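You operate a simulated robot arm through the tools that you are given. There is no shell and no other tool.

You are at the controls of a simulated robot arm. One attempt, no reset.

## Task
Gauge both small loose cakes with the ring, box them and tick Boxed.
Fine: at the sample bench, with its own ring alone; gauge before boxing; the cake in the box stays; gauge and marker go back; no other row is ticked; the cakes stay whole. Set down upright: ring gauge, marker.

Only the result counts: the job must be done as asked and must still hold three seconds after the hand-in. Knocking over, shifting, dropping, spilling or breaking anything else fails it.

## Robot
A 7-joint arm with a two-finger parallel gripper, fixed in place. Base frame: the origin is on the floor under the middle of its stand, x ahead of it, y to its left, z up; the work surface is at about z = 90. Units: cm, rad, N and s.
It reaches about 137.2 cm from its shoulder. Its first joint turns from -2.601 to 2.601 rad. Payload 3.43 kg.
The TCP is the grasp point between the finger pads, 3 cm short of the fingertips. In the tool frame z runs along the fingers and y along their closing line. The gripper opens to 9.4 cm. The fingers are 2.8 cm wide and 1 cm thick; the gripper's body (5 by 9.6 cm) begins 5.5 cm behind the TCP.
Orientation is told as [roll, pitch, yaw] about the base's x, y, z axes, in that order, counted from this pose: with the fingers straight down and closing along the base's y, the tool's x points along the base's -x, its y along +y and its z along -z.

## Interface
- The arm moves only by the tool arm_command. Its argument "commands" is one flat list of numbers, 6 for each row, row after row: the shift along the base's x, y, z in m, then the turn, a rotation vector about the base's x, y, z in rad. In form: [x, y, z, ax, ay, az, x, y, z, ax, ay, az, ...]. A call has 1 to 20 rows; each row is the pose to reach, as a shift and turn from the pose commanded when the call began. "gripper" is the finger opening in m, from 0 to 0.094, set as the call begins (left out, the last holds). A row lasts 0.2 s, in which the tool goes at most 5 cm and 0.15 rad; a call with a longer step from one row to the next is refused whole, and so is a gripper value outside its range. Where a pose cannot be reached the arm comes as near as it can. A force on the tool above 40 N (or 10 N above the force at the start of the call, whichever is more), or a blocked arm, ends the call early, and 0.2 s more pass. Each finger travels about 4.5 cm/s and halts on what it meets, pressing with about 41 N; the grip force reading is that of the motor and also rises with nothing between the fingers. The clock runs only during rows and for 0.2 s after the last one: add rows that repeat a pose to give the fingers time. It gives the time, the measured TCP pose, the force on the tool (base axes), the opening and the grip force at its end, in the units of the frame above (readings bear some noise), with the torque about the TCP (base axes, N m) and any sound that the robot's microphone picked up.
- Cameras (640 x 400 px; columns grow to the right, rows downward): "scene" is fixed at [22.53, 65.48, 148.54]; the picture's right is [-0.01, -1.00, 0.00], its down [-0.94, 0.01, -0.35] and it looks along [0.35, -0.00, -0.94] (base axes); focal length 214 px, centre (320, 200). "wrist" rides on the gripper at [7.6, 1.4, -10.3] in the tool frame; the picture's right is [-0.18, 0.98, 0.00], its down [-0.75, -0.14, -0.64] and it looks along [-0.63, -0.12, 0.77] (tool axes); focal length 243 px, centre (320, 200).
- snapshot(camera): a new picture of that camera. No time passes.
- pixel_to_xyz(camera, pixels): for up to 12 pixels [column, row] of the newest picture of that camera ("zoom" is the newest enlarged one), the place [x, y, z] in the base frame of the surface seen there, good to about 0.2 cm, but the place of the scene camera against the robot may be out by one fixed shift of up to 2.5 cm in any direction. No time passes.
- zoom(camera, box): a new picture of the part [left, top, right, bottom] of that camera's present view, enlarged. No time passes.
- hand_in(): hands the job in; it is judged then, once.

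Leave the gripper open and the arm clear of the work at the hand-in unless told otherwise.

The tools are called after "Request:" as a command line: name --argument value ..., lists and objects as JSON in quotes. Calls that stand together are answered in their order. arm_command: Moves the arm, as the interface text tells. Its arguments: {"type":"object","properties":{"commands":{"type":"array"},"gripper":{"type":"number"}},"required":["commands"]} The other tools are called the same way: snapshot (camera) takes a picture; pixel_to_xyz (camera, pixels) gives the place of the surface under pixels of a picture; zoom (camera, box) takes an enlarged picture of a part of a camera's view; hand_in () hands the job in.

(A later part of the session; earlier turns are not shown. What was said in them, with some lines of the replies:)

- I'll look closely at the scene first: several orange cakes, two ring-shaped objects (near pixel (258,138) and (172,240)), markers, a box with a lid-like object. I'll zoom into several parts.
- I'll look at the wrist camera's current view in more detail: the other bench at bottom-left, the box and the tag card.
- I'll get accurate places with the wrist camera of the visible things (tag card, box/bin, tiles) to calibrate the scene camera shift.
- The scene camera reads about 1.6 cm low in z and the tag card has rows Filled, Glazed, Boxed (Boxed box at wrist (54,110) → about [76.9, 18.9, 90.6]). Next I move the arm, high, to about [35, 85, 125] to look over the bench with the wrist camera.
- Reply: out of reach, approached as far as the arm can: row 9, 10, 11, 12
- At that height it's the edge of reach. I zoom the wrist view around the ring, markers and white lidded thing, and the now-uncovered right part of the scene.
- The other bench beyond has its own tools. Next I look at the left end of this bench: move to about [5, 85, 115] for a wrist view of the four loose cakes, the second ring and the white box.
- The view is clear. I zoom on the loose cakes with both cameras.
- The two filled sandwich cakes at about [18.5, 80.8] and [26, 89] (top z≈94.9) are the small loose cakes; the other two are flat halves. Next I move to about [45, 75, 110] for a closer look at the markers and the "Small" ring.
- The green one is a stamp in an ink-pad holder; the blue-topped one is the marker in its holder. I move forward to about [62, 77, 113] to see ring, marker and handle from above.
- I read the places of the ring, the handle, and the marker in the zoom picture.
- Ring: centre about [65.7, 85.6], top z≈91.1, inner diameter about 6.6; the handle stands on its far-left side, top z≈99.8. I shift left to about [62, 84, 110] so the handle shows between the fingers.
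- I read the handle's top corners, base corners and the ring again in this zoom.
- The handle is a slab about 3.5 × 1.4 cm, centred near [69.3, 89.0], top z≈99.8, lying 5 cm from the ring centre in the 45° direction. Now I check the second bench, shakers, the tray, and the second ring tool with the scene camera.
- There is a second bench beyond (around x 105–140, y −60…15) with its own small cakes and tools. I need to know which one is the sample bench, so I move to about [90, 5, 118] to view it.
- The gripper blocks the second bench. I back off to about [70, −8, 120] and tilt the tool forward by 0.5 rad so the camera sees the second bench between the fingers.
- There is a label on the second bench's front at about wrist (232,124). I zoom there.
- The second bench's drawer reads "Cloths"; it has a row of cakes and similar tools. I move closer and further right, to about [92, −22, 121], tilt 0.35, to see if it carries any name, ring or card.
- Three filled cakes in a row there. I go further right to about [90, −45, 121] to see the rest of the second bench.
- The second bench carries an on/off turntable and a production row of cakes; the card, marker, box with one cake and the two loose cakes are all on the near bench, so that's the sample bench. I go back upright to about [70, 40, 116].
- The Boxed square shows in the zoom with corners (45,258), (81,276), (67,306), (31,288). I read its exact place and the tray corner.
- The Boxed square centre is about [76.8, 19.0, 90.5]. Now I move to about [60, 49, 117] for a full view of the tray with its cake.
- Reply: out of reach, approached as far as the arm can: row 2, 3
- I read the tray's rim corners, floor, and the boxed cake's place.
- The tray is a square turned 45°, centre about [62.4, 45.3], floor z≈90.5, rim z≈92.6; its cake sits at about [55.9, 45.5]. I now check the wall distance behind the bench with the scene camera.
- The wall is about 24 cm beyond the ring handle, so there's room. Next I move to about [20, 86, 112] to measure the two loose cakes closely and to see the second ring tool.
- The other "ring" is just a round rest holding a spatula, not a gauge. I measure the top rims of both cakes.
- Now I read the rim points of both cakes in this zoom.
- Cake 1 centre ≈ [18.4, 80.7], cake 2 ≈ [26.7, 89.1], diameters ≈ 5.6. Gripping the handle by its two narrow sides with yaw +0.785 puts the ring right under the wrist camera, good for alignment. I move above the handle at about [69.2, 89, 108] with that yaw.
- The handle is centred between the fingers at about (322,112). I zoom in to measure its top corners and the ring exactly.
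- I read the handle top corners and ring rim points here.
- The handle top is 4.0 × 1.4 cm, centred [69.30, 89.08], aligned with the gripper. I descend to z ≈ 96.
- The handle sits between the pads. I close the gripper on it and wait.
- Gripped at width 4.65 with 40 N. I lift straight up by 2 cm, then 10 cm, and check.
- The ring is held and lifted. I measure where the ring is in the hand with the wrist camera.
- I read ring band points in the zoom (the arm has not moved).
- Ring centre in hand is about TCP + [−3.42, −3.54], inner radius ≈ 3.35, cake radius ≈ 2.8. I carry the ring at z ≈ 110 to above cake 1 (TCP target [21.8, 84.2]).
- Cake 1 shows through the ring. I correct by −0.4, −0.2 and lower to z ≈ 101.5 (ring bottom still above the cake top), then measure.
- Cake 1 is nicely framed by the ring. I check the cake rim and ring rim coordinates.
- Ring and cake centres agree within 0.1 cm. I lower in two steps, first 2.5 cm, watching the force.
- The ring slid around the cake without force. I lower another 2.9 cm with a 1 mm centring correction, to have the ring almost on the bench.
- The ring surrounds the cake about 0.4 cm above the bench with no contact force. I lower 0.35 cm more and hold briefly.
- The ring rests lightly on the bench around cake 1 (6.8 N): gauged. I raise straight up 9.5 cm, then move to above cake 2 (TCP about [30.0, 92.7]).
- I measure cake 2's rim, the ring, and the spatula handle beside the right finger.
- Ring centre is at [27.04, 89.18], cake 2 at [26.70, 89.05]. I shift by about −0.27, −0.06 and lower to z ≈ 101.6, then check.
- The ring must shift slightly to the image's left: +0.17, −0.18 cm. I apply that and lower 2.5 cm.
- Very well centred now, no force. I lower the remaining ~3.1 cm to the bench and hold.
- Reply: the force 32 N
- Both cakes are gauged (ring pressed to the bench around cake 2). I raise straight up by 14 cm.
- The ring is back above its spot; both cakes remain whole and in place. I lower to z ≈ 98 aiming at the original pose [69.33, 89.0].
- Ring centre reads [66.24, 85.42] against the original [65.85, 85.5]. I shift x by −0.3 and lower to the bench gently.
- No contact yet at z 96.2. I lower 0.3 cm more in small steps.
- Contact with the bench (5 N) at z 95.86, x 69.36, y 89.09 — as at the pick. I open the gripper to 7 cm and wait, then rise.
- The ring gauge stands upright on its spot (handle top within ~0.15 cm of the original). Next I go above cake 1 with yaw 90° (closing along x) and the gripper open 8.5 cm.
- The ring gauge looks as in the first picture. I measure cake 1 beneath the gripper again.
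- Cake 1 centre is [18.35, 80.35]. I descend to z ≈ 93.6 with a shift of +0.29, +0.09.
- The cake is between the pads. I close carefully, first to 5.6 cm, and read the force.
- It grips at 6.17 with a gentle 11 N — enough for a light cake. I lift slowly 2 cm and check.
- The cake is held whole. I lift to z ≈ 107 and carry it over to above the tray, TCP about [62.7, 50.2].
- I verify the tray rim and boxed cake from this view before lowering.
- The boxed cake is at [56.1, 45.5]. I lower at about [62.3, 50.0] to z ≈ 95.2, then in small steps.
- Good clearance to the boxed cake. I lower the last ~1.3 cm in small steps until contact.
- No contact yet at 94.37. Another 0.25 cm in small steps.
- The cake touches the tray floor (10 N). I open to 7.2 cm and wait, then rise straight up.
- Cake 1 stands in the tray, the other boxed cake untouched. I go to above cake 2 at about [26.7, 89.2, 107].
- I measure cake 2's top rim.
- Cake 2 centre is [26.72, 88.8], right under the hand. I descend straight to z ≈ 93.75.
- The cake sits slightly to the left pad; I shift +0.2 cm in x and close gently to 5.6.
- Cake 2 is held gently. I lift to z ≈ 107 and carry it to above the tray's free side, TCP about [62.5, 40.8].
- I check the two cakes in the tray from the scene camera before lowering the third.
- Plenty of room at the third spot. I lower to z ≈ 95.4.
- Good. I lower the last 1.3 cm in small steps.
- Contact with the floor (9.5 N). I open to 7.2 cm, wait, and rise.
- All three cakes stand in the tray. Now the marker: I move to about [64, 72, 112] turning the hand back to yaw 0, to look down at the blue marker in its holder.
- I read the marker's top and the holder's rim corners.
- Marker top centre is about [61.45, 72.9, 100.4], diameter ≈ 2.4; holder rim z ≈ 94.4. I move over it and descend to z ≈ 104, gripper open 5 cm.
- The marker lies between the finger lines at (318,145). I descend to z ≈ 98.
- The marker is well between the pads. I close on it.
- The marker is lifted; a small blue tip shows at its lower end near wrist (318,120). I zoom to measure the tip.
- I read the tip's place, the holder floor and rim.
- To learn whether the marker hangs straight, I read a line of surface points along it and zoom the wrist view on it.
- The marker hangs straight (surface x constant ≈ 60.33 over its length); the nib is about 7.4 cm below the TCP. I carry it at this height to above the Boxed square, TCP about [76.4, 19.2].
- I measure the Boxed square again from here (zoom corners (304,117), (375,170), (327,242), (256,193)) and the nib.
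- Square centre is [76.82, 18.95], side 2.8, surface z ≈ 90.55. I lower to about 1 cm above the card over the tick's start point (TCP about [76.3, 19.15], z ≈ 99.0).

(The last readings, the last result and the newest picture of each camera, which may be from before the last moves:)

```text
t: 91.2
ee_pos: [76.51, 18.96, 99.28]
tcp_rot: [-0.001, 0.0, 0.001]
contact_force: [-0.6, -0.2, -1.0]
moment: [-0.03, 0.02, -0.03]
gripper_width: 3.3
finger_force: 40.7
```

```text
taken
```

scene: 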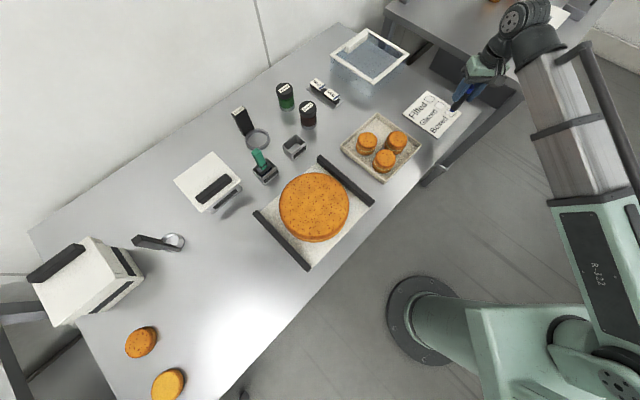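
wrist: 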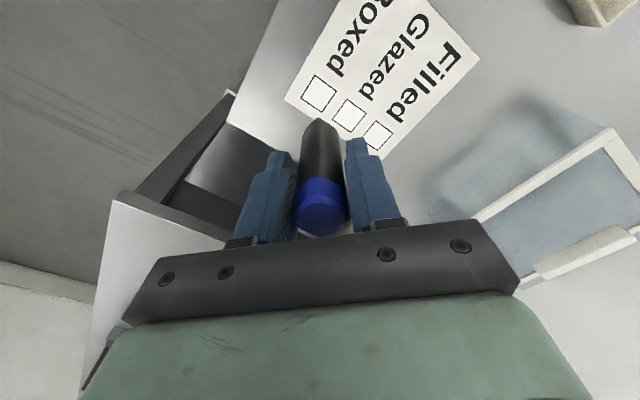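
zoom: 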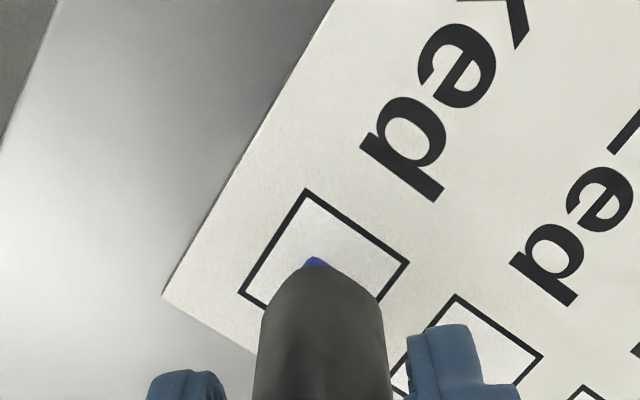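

I zoom the scene camera on the marker over the card.

Request:
zoom --camera "scene" --box '[400, 70, 500, 150]'

Request:
pixel_to_xyz --camera "wrist" --pixels '[[318, 119]]'

```text
5.00 times, centred on (450, 110) of scene
```

zoom: 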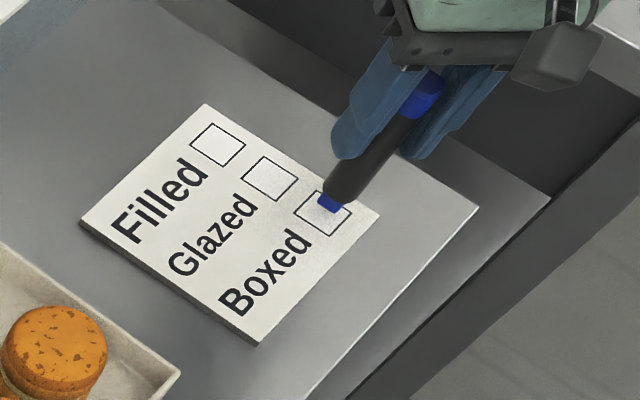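

```text
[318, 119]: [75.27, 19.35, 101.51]
```

The nib is right above the Boxed square. I shift to the tick's start and lower to just above the card (z ≈ 98.15).

Request:
arm_command --commands '[-0.001, 0.001, -0.003, 0, 0, 0, -0.0019, 0.0019, -0.007, 0, 0, 0, -0.0019, 0.0019, -0.0112, 0, 0, 0, -0.0019, 0.0019, -0.0112, 0, 0, 0]'

Request:
zoom --camera "wrist" --box '[250, 40, 390, 160]'

Request:
zoom --camera "scene" --box '[400, 70, 500, 150]'

```text
t: 92.2
ee_pos: [76.29, 19.15, 98.25]
tcp_rot: [0.001, -0.004, 0.0]
contact_force: [1.8, -0.9, 27.2]
moment: [-0.22, -0.15, -0.04]
gripper_width: 3.29
finger_force: 41.1
```

```text
3.33 times, centred on (320, 100) of wrist
```

zoom: 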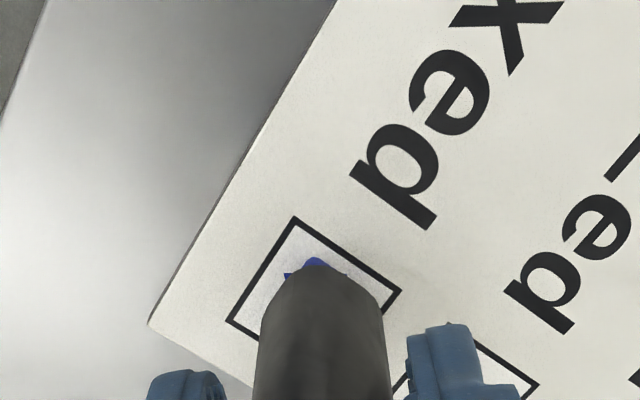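

```text
5.00 times, centred on (450, 110) of scene
```

zoom: 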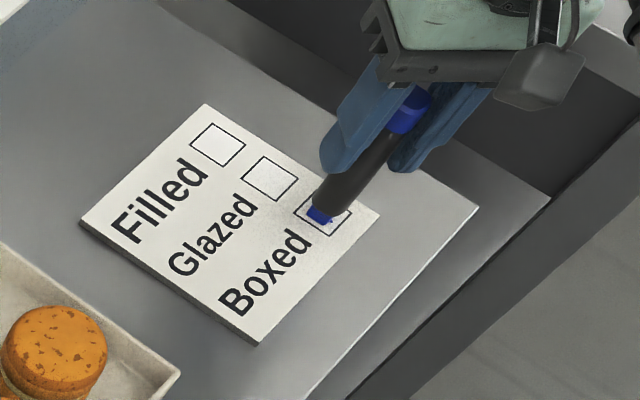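

The nib touches the card already (27 N) and has begun to mark. I ease up 1 mm to lighten the pressure and draw the tick: down-stroke then up-stroke, inside the square.

Request:
arm_command --commands '[0, 0, 0.001, 0, 0, 0, 0.0001, -0.0018, 0.001, 0, 0, 0, 0.0002, -0.0036, 0.001, 0, 0, 0, 0.0003, -0.0053, 0.001, 0, 0, 0, 0.0026, -0.0051, 0.001, 0, 0, 0, 0.0049, -0.0049, 0.001, 0, 0, 0, 0.0072, -0.0047, 0.001, 0, 0, 0, 0.0095, -0.0046, 0.001, 0, 0, 0]'

Request:
zoom --camera "wrist" --box '[250, 40, 390, 160]'

Request:
zoom --camera "scene" --box '[400, 70, 500, 150]'

```text
t: 94.0
ee_pos: [77.25, 18.76, 98.19]
tcp_rot: [0.0, 0.001, -0.001]
contact_force: [0.1, -0.4, 0.3]
moment: [0.0, -0.03, -0.03]
gripper_width: 3.29
finger_force: 40.8
```

```text
3.33 times, centred on (320, 100) of wrist
```

zoom: 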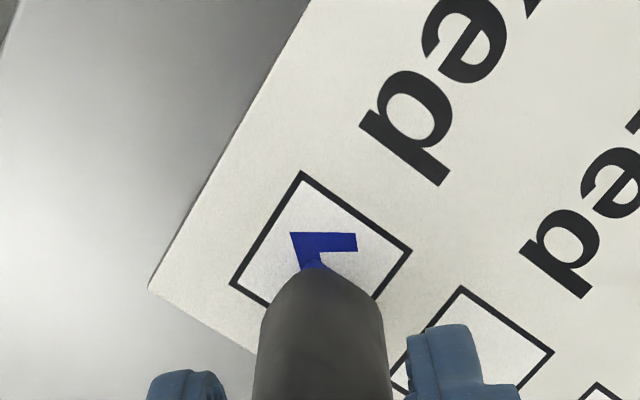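

```text
5.00 times, centred on (450, 110) of scene
```

zoom: 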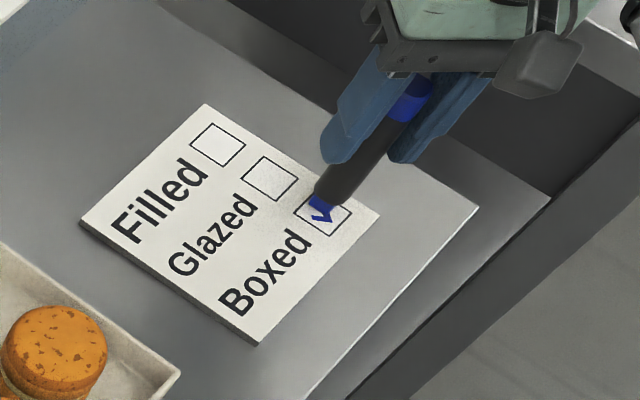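

A blue tick is in the Boxed square. I raise the marker straight up 11 cm and look at the mark.

Request:
arm_command --commands '[0, 0, 0.01, 0, 0, 0, 0, 0, 0.035, 0, 0, 0, 0, 0, 0.07, 0, 0, 0, 0, 0, 0.105, 0, 0, 0]'

Request:
snapshot --camera "wrist"

Request:
zoom --camera "wrist" --box '[250, 20, 410, 140]'

Request:
zoom --camera "scene" --box '[400, 70, 500, 150]'

```text
t: 95.0
ee_pos: [77.36, 18.85, 108.5]
tcp_rot: [0.0, -0.001, 0.0]
contact_force: [-0.5, -0.6, -0.3]
moment: [0.01, 0.0, 0.0]
gripper_width: 3.28
finger_force: 41.3
```

```text
taken
```

wrist: 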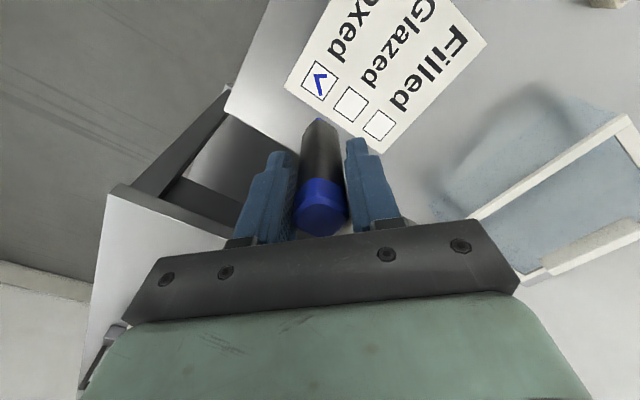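

```text
3.33 times, centred on (330, 80) of wrist
```

zoom: 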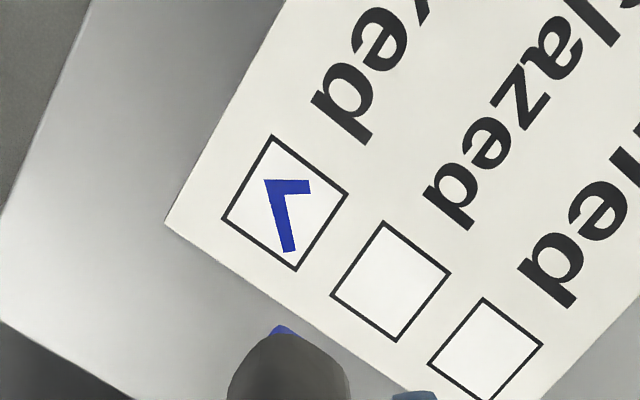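

```text
5.00 times, centred on (450, 110) of scene
```

zoom: 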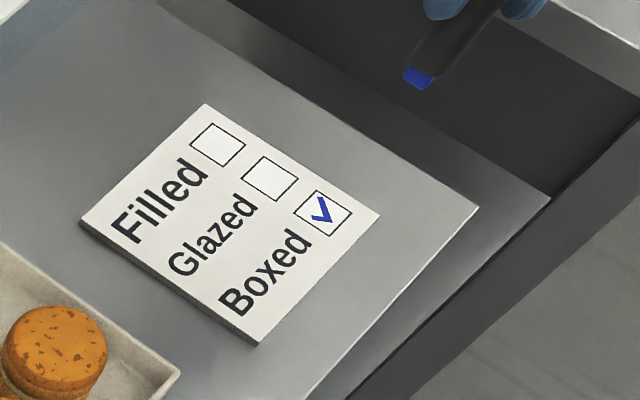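

The tick is clean, inside Boxed only, and the card hasn't moved. I check the marker hasn't slipped in the grip by reading its surface and top.

Request:
pixel_to_xyz --camera "wrist" --pixels '[[318, 121], [319, 130], [320, 140], [320, 155], [321, 170], [321, 190], [321, 205], [321, 215], [321, 225]]'

Request:
zoom --camera "wrist" --box '[260, 100, 380, 240]'

```text
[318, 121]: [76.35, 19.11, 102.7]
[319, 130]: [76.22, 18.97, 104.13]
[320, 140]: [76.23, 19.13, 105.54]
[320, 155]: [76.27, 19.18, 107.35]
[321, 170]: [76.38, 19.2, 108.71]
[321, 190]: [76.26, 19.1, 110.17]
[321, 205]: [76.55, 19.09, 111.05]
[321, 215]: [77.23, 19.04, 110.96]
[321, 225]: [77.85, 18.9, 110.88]
```

```text
2.86 times, centred on (320, 170) of wrist
```

zoom: 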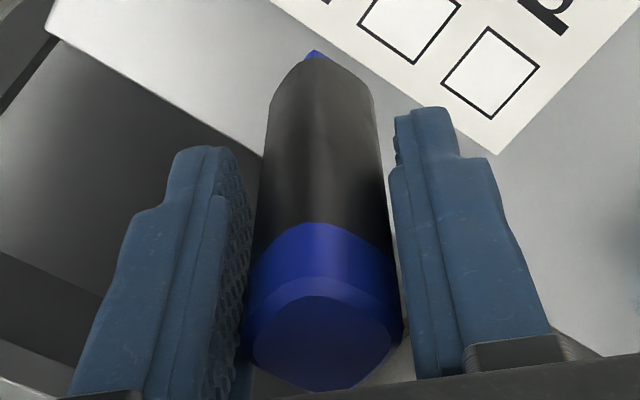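

No slip, marker still straight. I carry it back to above its holder, TCP about [61.35, 73.0, 108.6].

Request:
arm_command --commands '[-0.0123, 0.0417, 0, 0, 0, 0, -0.0246, 0.0833, 0, 0, 0, 0, -0.0369, 0.125, 0, 0, 0, 0, -0.0493, 0.1667, 0, 0, 0, 0, -0.0616, 0.2083, 0, 0, 0, 0, -0.0739, 0.25, 0, 0, 0, 0, -0.0862, 0.2917, 0, 0, 0, 0, -0.0985, 0.3333, 0, 0, 0, 0, -0.1108, 0.375, 0, 0, 0, 0, -0.1232, 0.4167, 0, 0, 0, 0, -0.1355, 0.4583, 0, 0, 0, 0, -0.1478, 0.5, 0, 0, 0, 0, -0.1601, 0.5415, 0, 0, 0, 0, -0.1601, 0.5415, 0, 0, 0, 0]'

Request:
zoom --camera "wrist" --box '[280, 40, 380, 140]'

Request:
pixel_to_xyz --camera "zoom" --pixels '[[268, 75], [420, 190], [148, 288], [274, 316]]'

```text
t: 98.0
ee_pos: [61.09, 73.1, 108.52]
tcp_rot: [0.0, -0.001, 0.001]
contact_force: [0.0, 0.0, -0.6]
moment: [0.03, 0.04, 0.0]
gripper_width: 3.3
finger_force: 41.2
```

```text
4.00 times, centred on (330, 90) of wrist
```

zoom: 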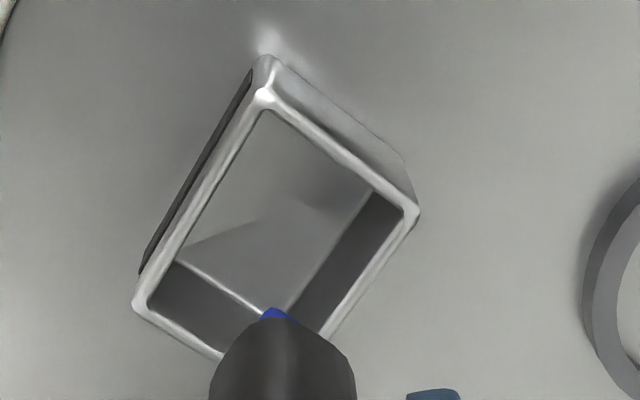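

```text
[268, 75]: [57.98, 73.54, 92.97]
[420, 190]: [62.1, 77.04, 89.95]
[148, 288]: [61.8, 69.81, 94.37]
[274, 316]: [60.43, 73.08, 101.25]
```

I'm 0.4 cm off in x; I correct (+0.40, −0.22) and lower to z ≈ 103 (nib just above the rim), then check.

Request:
arm_command --commands '[0.004, -0.0022, 0, 0, 0, 0, 0.004, -0.0022, -0.03, 0, 0, 0, 0.004, -0.0022, -0.055, 0, 0, 0, 0.004, -0.0022, -0.055, 0, 0, 0]'

Request:
snapshot --camera "wrist"

Request:
zoom --camera "wrist" --box '[270, 40, 390, 140]'

Request:
snapshot --camera "scene"

```text
t: 99.0
ee_pos: [61.58, 72.58, 103.2]
tcp_rot: [-0.001, 0.0, 0.0]
contact_force: [0.0, -0.6, -0.5]
moment: [0.02, 0.01, -0.01]
gripper_width: 3.29
finger_force: 40.7
```

```text
taken
```

wrist: 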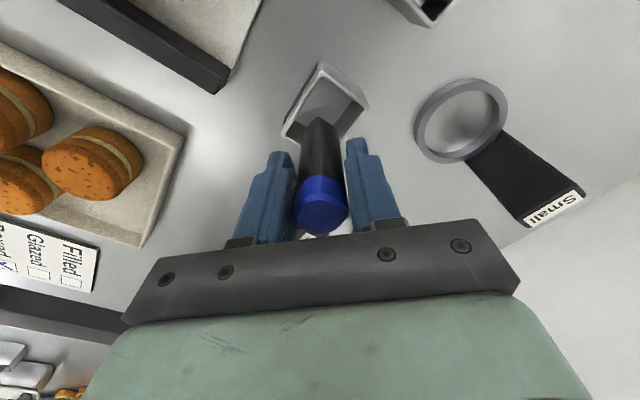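

```text
4.00 times, centred on (330, 90) of wrist
```

zoom: 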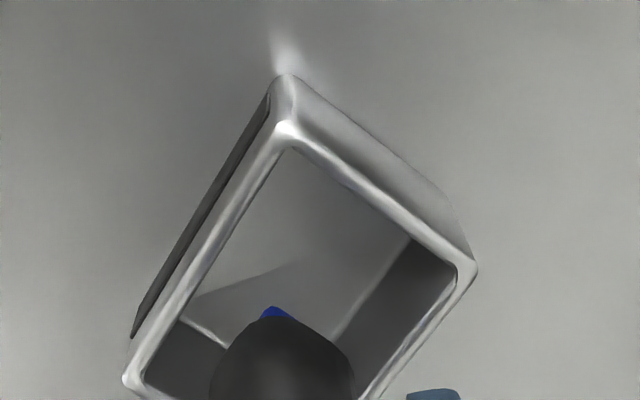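

```text
taken
```

scene: 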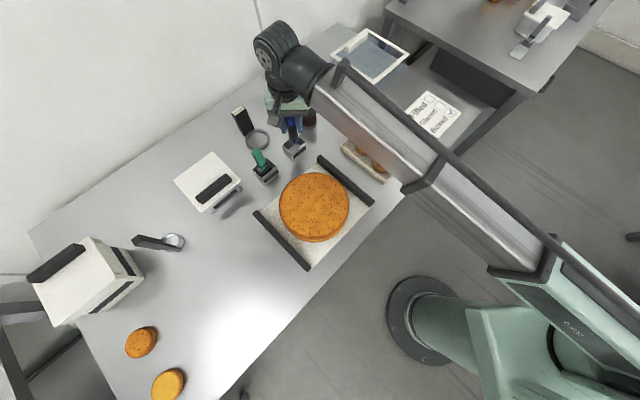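

At [61.58, 72.58]; target [61.35, 73.05]. I correct (−0.2, +0.42) and lower to z ≈ 99.5.

Request:
arm_command --commands '[-0.002, 0.0042, 0, 0, 0, 0, -0.002, 0.0042, -0.015, 0, 0, 0, -0.002, 0.0042, -0.028, 0, 0, 0, -0.002, 0.0042, -0.037, 0, 0, 0, -0.002, 0.0042, -0.037, 0, 0, 0]'

Request:
snapshot --camera "wrist"

Request:
zoom --camera "wrist" --box '[250, 60, 400, 180]'

```text
t: 100.2
ee_pos: [61.35, 73.1, 99.38]
tcp_rot: [-0.001, -0.001, 0.002]
contact_force: [1.1, -0.2, -1.3]
moment: [0.02, -0.02, 0.03]
gripper_width: 3.28
finger_force: 41.0
```

```text
taken
```

wrist: 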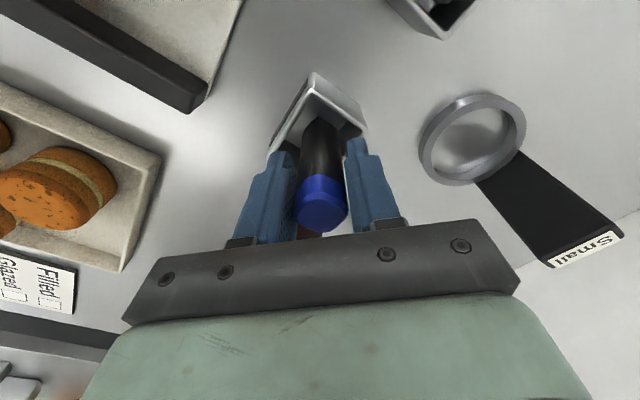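

```text
3.33 times, centred on (325, 120) of wrist
```

zoom: 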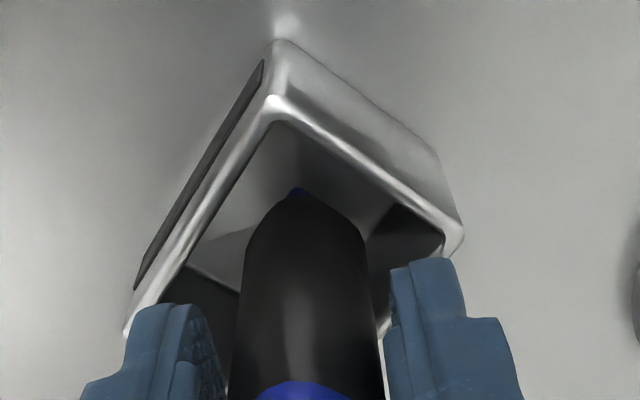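

On target at [61.35, 73.1]. I lower 1.3 cm, then in fine steps to contact.

Request:
arm_command --commands '[0, 0, -0.004, 0, 0, 0, 0, 0, -0.008, 0, 0, 0, 0, 0, -0.011, 0, 0, 0, 0, 0, -0.013, 0, 0, 0, 0, 0, -0.013, 0, 0, 0]'

```text
t: 101.4
ee_pos: [61.47, 73.16, 98.4]
tcp_rot: [0.003, -0.003, 0.002]
contact_force: [-5.2, 3.4, 35.0]
moment: [0.35, 0.3, -0.01]
gripper_width: 3.25
finger_force: 40.7
```

The nib meets something about 0.5 cm earlier than at pick-up, with 35 N. I back off straight up and look into the holder before trying again.

Request:
arm_command --commands '[0, 0, 0.005, 0, 0, 0, 0, 0, 0.03, 0, 0, 0, 0, 0, 0.07, 0, 0, 0, 0, 0, 0.1, 0, 0, 0, 0, 0.03, 0.1, 0, 0, 0, 0, 0.06, 0.1, 0, 0, 0, 0, 0.06, 0.1, 0, 0, 0]'

Request:
snapshot --camera "wrist"

Request:
zoom --camera "wrist" --box '[210, 20, 330, 120]'

Request:
zoom --camera "scene" --box '[260, 110, 330, 180]'

```text
t: 103.0
ee_pos: [61.19, 79.5, 108.42]
tcp_rot: [0.0, 0.0, 0.0]
contact_force: [0.4, 0.7, -0.8]
moment: [0.01, 0.02, 0.02]
gripper_width: 3.24
finger_force: 41.3
```

```text
taken
```

wrist: 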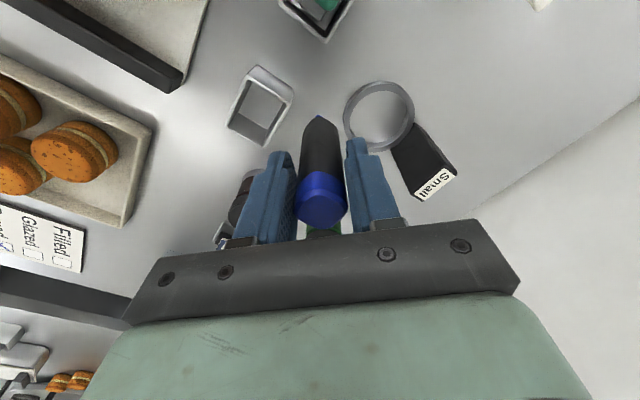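

```text
4.00 times, centred on (270, 70) of wrist
```

zoom: 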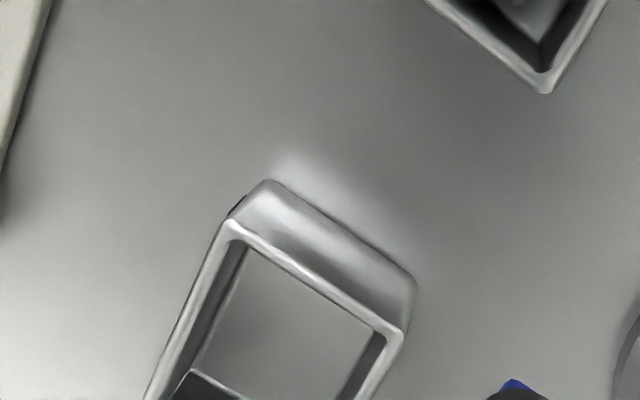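

```text
5.71 times, centred on (295, 145) of scene
```

zoom: 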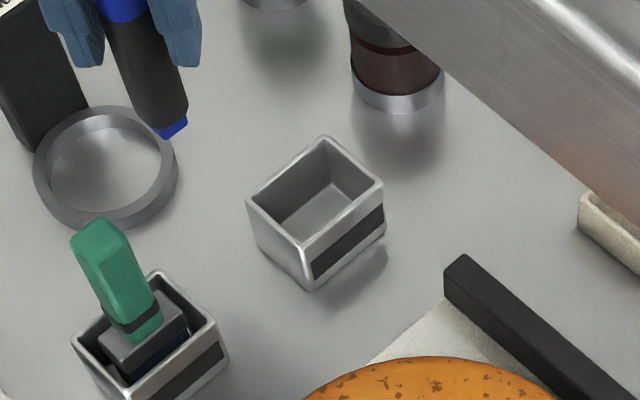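

I zoom fully on the holder to see its floor and measure its rim again.

Request:
zoom --camera "wrist" --box '[200, 50, 320, 160]'

Request:
pixel_to_xyz --camera "wrist" --pixels '[[256, 76], [293, 102], [229, 128], [268, 143], [262, 102], [255, 115], [268, 112], [250, 125], [258, 90], [318, 116], [320, 140], [320, 160]]'

```text
3.64 times, centred on (260, 105) of wrist
```

zoom: 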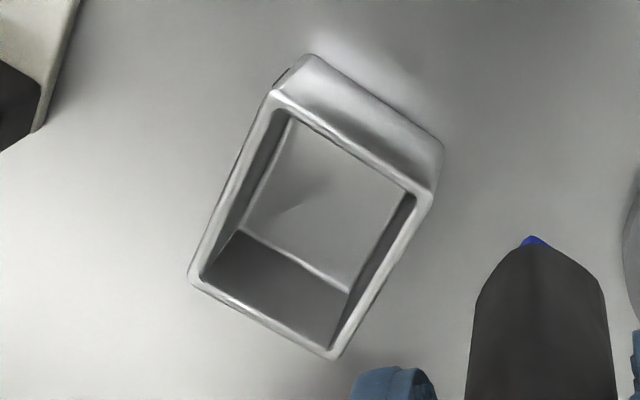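

```text
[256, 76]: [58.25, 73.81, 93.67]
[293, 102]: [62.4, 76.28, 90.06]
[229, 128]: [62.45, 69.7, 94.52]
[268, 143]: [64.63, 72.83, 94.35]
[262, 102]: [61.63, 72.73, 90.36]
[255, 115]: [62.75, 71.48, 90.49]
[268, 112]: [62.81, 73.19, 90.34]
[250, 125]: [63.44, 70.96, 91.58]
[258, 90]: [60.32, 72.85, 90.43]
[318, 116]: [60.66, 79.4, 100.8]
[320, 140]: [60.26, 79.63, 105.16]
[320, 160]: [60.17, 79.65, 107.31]
```

I check whether the marker shifted in the grip.

Request:
zoom --camera "wrist" --box '[260, 100, 380, 240]'

Request:
pixel_to_xyz --camera "wrist" --pixels '[[318, 121], [319, 130], [320, 140], [320, 155], [321, 170], [321, 190], [321, 205], [321, 215], [321, 225]]'

Request:
zoom --camera "scene" --box '[240, 60, 340, 160]'

```text
2.86 times, centred on (320, 170) of wrist
```

zoom: 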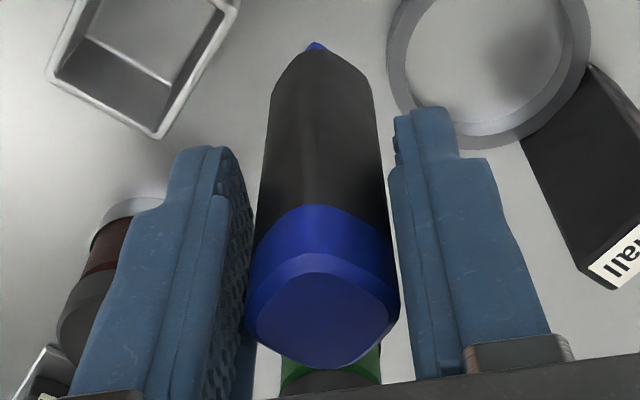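

```text
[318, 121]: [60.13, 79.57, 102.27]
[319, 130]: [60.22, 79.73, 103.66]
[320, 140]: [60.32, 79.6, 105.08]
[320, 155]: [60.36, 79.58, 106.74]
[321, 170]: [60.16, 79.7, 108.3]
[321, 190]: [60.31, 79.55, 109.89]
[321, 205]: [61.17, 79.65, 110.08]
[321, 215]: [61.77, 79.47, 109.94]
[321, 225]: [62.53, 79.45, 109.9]
```

```text
4.00 times, centred on (290, 110) of scene
```

zoom: 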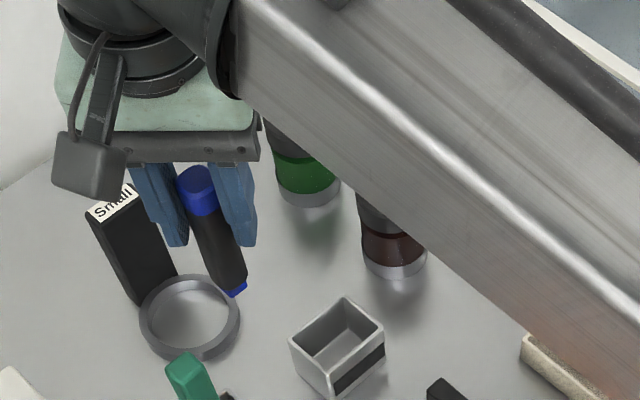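

The marker has slid down about 1 cm in the grip (top now 1.5 cm above the TCP), still vertical. I check the holder hasn't moved, by its rim corners.

Request:
pixel_to_xyz --camera "wrist" --pixels '[[249, 76.5], [290, 103], [263.3, 146.2], [226, 125.6], [250, 77], [289, 102], [263, 145], [227, 125]]'

```text
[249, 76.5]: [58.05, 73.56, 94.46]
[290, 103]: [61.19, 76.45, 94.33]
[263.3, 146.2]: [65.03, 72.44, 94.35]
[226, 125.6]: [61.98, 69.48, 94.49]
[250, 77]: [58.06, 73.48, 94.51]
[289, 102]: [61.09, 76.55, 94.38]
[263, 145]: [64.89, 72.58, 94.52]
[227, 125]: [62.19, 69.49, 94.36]
```

The holder hasn't moved (centre [61.57, 72.93]). I move back over it, lower to z ≈ 104.5 and check the position.

Request:
arm_command --commands '[0.0002, -0.033, 0, 0, 0, 0, 0.0004, -0.066, 0, 0, 0, 0, 0.0004, -0.066, -0.02, 0, 0, 0, 0.0004, -0.066, -0.038, 0, 0, 0, 0.0004, -0.066, -0.038, 0, 0, 0]'

Request:
snapshot --camera "wrist"

Request:
zoom --camera "wrist" --box '[250, 40, 400, 160]'

Request:
pixel_to_xyz --camera "wrist" --pixels '[[319, 130], [320, 140], [320, 155], [321, 170], [321, 205], [321, 215]]'

```text
t: 104.2
ee_pos: [61.8, 72.72, 104.34]
tcp_rot: [-0.001, -0.001, 0.0]
contact_force: [0.5, -0.3, -0.1]
moment: [0.01, 0.02, 0.02]
gripper_width: 3.24
finger_force: 41.6
```

```text
taken
```

wrist: 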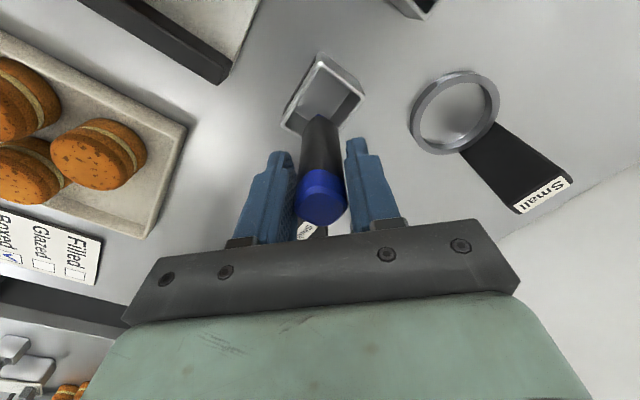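

```text
3.33 times, centred on (325, 100) of wrist
```

zoom: 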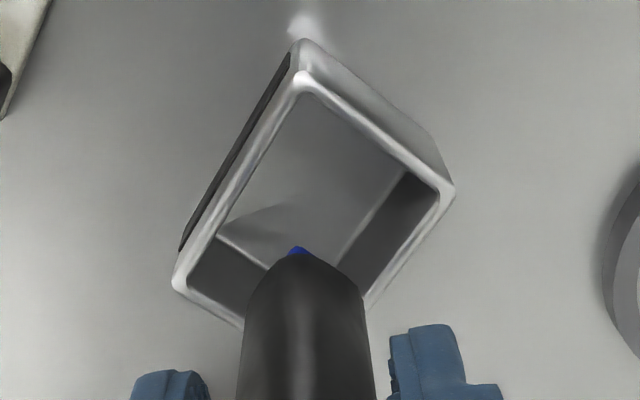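

```text
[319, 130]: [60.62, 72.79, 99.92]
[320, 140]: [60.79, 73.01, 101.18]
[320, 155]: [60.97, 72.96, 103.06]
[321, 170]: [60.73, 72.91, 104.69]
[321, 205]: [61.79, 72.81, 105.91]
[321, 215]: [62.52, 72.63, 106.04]
```

Marker axis is at about [62.05, 72.93]; the holder centre is x 61.55. I shift −0.5 in x, then lower 3 cm and check again.

Request:
arm_command --commands '[-0.005, 0, 0, 0, 0, 0, -0.005, 0, -0.01, 0, 0, 0, -0.005, 0, -0.02, 0, 0, 0, -0.005, 0, -0.03, 0, 0, 0, -0.005, 0, -0.03, 0, 0, 0]'

Request:
snapshot --camera "wrist"

Request:
zoom --camera "wrist" --box '[250, 60, 400, 180]'

Request:
pixel_to_xyz --camera "wrist" --pixels '[[320, 140], [320, 147], [320, 155], [321, 163], [321, 170], [321, 205], [321, 215]]'

```text
t: 105.4
ee_pos: [61.06, 72.68, 101.44]
tcp_rot: [0.0, -0.001, 0.002]
contact_force: [0.3, -0.2, -0.4]
moment: [0.0, -0.01, -0.01]
gripper_width: 3.25
finger_force: 41.3
```

```text
taken
```

wrist: 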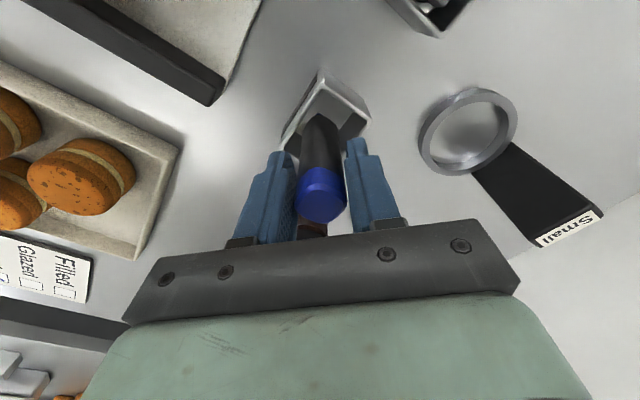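

```text
3.33 times, centred on (325, 120) of wrist
```

zoom: 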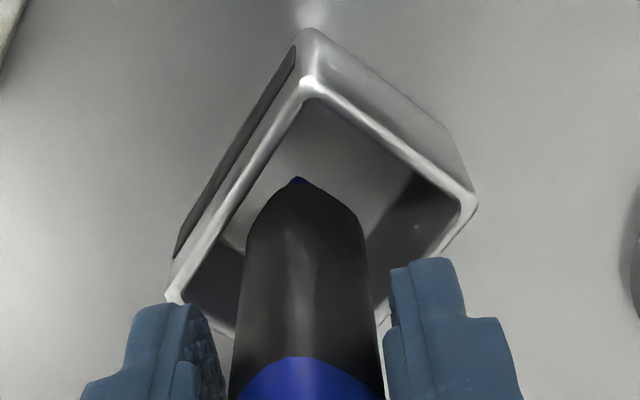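

```text
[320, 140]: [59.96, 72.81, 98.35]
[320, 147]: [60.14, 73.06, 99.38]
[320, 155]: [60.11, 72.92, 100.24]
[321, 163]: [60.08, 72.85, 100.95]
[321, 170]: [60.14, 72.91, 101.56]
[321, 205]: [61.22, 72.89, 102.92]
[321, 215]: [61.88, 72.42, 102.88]
```

Axis is now about [61.36, 72.9]; I add +0.15 in x and lower 1.8 cm, then step finely to contact.

Request:
arm_command --commands '[0.0015, 0.0002, -0.006, 0, 0, 0, 0.0015, 0.0002, -0.012, 0, 0, 0, 0.0015, 0.0002, -0.0175, 0, 0, 0, 0.0015, 0.0002, -0.0175, 0, 0, 0]'

Request:
snapshot --camera "wrist"

Request:
pixel_to_xyz --camera "wrist" --pixels '[[320, 147], [320, 155], [321, 163], [321, 170], [321, 205], [321, 215]]'

```text
t: 106.4
ee_pos: [61.16, 72.71, 99.78]
tcp_rot: [0.001, 0.0, -0.001]
contact_force: [0.2, 0.3, -0.9]
moment: [-0.02, -0.01, 0.01]
gripper_width: 3.24
finger_force: 41.1
```

```text
taken
```

wrist: 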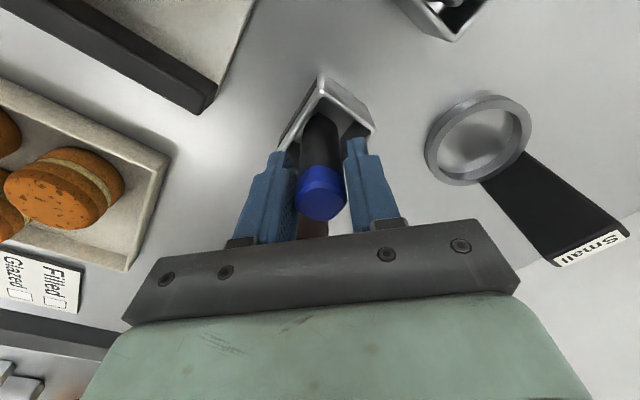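

```text
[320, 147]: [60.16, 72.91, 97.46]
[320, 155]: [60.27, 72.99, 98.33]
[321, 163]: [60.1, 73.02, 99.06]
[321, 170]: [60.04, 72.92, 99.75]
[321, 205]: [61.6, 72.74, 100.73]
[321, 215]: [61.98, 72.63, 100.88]
```

The marker creeps down in the grip; its top is at 100.8, so the nib is about 0.4 cm above the holder floor, properly inside. I lower 0.35 cm gently.

Request:
arm_command --commands '[0, 0, -0.0015, 0, 0, 0, 0, 0, -0.003, 0, 0, 0, 0, 0, -0.0035, 0, 0, 0]'

Request:
snapshot --camera "wrist"

Request:
pixel_to_xyz --camera "wrist" --pixels '[[320, 147], [320, 155], [321, 163], [321, 170], [321, 205], [321, 213]]'

```text
t: 107.2
ee_pos: [61.21, 72.56, 99.25]
tcp_rot: [-0.001, -0.001, 0.0]
contact_force: [-1.0, 0.7, 8.1]
moment: [-0.26, 0.01, 0.01]
gripper_width: 3.28
finger_force: 41.7
```

```text
taken
```

wrist: 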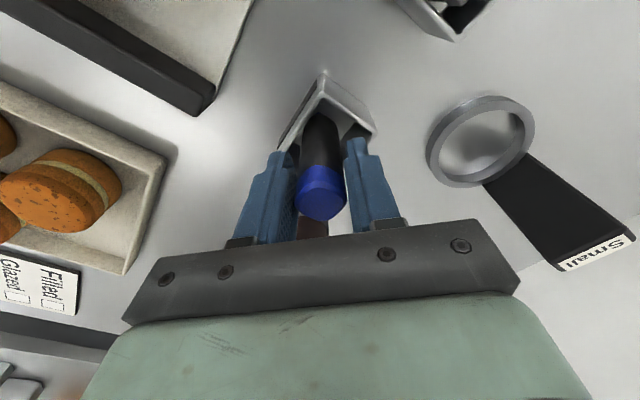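

```text
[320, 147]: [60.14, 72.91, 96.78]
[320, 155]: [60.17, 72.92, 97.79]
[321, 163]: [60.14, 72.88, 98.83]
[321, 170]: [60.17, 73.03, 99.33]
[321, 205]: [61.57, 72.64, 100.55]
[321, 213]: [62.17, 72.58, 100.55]
```

Contact at 8 N, marker top 100.55 and axis [61.42, 72.9], vertical — as originally. I open the gripper and wait.

Request:
arm_command --commands '[0, 0, 0, 0, 0, 0, 0, 0, 0, 0, 0, 0, 0, 0, 0, 0, 0, 0, 0, 0, 0, 0, 0, 0]' --gripper 0.06

Request:
snapshot --camera "wrist"

Request:
snapshot --camera "scene"

```text
t: 108.2
ee_pos: [61.16, 72.62, 99.28]
tcp_rot: [-0.001, -0.001, 0.0]
contact_force: [0.7, 0.7, -0.1]
moment: [-0.02, -0.03, 0.01]
gripper_width: 6.0
finger_force: 0.2
```

```text
taken
```

wrist: 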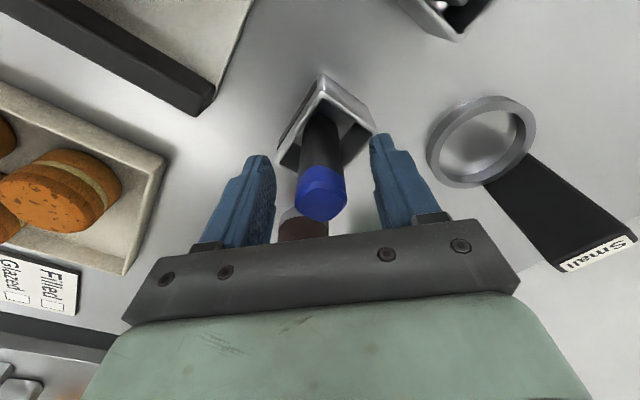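

```text
taken
```

scene: 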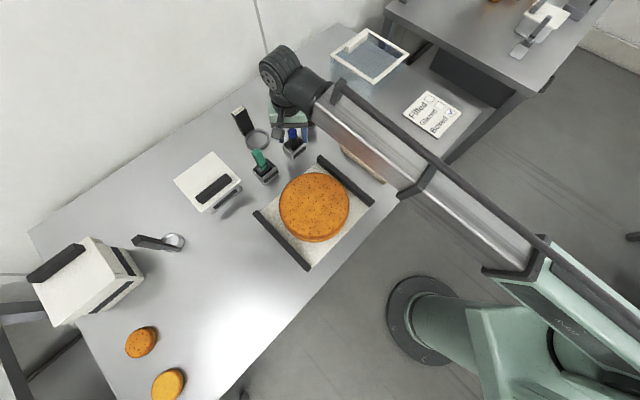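

The marker stands upright in its holder. I rise straight up 13 cm.

Request:
arm_command --commands '[0, 0, 0.01, 0, 0, 0, 0, 0, 0.03, 0, 0, 0, 0, 0, 0.06, 0, 0, 0, 0, 0, 0.1, 0, 0, 0, 0, 0, 0.128, 0, 0, 0, 0.026, -0.01, 0.128, 0, 0, 0]'

Request:
snapshot --camera "wrist"

Request:
zoom --camera "wrist" --box '[250, 0, 390, 140]'

Request:
snapshot --camera "scene"

```text
t: 109.6
ee_pos: [63.97, 71.69, 111.79]
tcp_rot: [-0.002, -0.001, 0.001]
contact_force: [0.4, -0.2, 0.2]
moment: [0.01, -0.04, 0.0]
gripper_width: 6.01
finger_force: 0.1
```

```text
taken
```

wrist: 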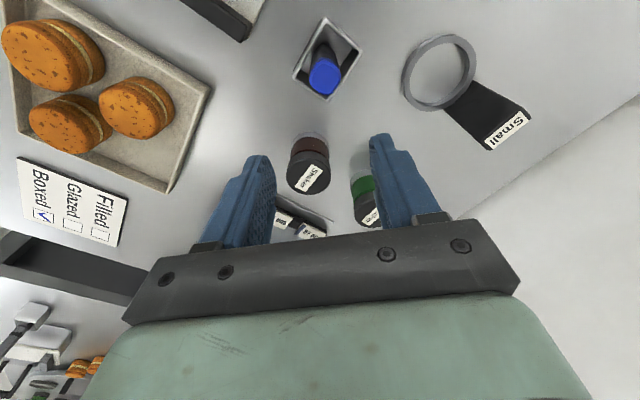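

```text
2.86 times, centred on (320, 70) of wrist
```

zoom: 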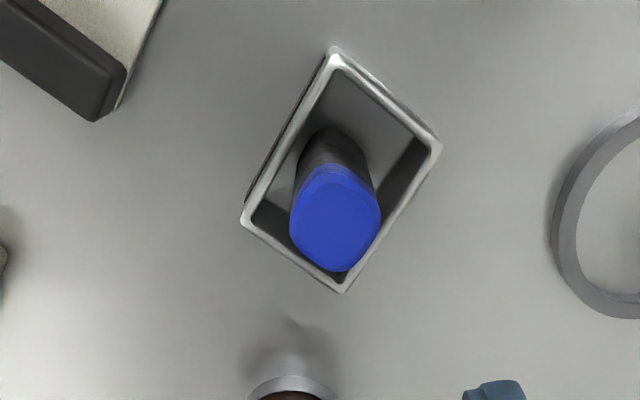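

```text
taken
```

scene: 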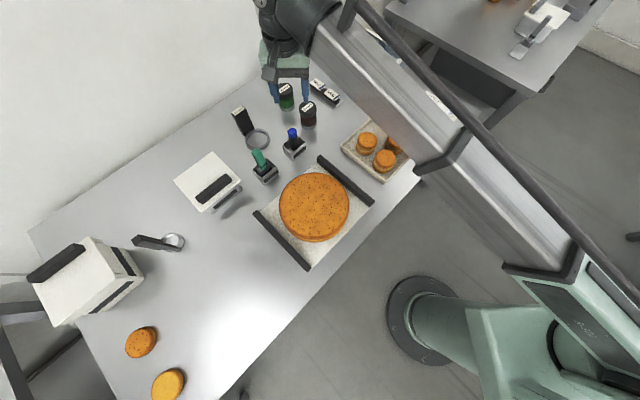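

Everything matches the original: marker upright, ring gauge upright, tick in Boxed, three cakes in the tray. I move the arm clear to the start pose with the gripper open.

Request:
arm_command --commands '[0.0298, -0.0242, 0.0112, 0, 0, 0, 0.0596, -0.0484, 0.0224, 0, 0, 0, 0.0894, -0.0726, 0.0336, 0, 0, 0, 0.1192, -0.0968, 0.0448, 0, 0, 0, 0.149, -0.121, 0.056, 0, 0, 0]' --gripper 0.094

Request:
snapshot --camera "scene"

Request:
zoom --camera "scene" --box '[160, 70, 360, 210]'

Request:
zoom --camera "scene" --box '[300, 20, 480, 200]'

Request:
snapshot --camera "wrist"

```text
t: 110.8
ee_pos: [78.78, 59.74, 117.92]
tcp_rot: [0.0, 0.0, 0.002]
contact_force: [0.8, 0.5, 0.0]
moment: [-0.01, -0.01, 0.0]
gripper_width: 9.41
finger_force: 0.1
```

```text
taken
```

scene: 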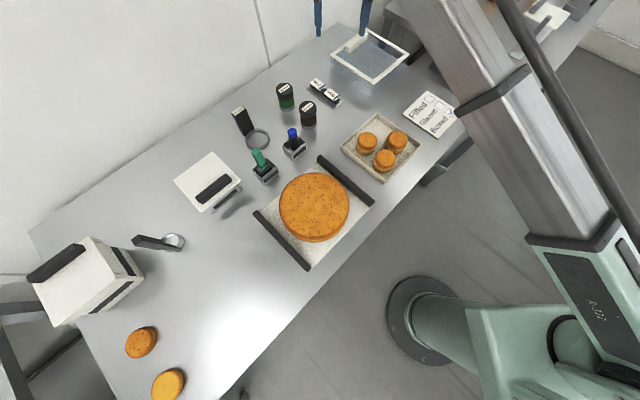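

```text
2.86 times, centred on (260, 140) of scene
```

zoom: 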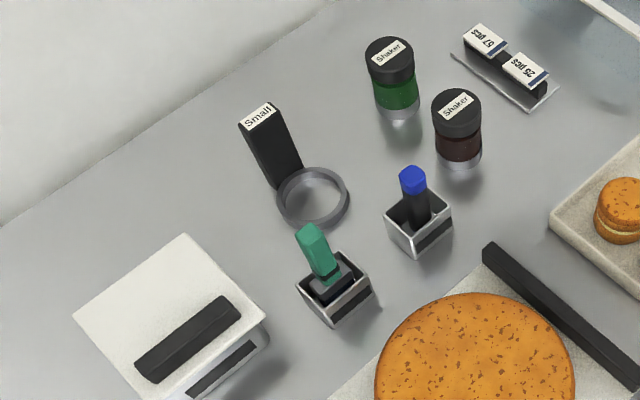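

```text
2.22 times, centred on (390, 110) of scene
```

zoom: 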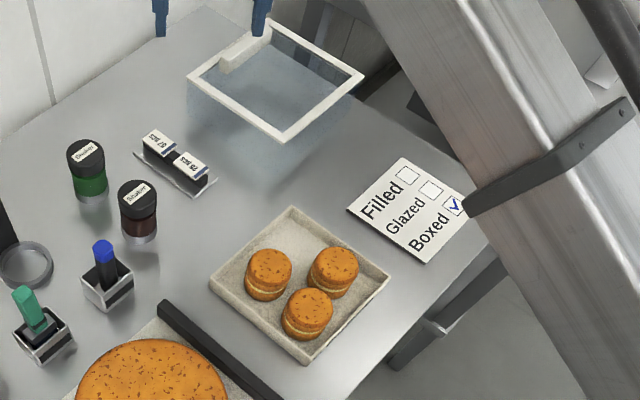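

```text
taken
```

wrist: 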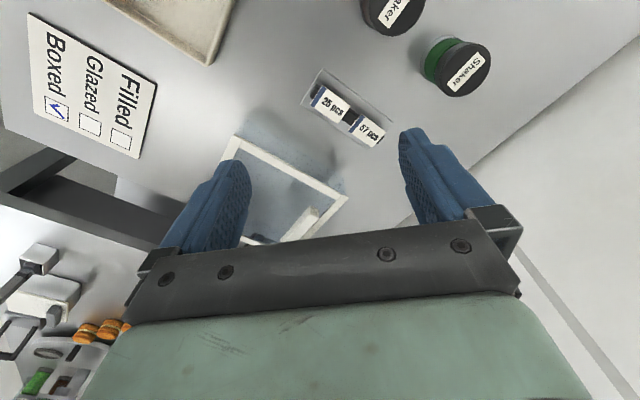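

The final pictures show three whole cakes in the tray, and only Boxed is ticked. The ring gauge and marker stand upright in their places, nothing else has moved, and the gripper is open and clear. I hand in the job.

Request:
hand_in

```text
The job is handed in.
```

The job is handed in. Both small loose cakes were gauged with the bench's "Small" ring, boxed, and Boxed is ticked.

- **Gauging:** I lowered the ring to the bench around each cake in turn before boxing either one, and used no other gauge.
- **Boxing:** I took the cream tray with one cake already in it as the box. Both cakes now stand in it, whole, and the first cake has not moved.
- **Card:** there is a blue tick inside the Boxed square only; Filled and Glazed are blank.
- **Ring gauge:** it is back upright in its original spot, to within about 0.2 cm.
- **Marker:** it is back upright in its holder. It slid down in the grip on the way back, so the first attempt touched the holder floor early, with about 35 N. I backed off, checked that the holder had not moved, and set the marker down on the second try.

No bench was labelled as the sample bench. I used the near one because it had the card, the marker, the ring, the tray and the two loose cakes. The bench beyond had its own row of cakes and a turntable, and I left it alone.

The last pictures before the hand-in showed nothing else shifted. The gripper was open and the arm was back at its start pose.
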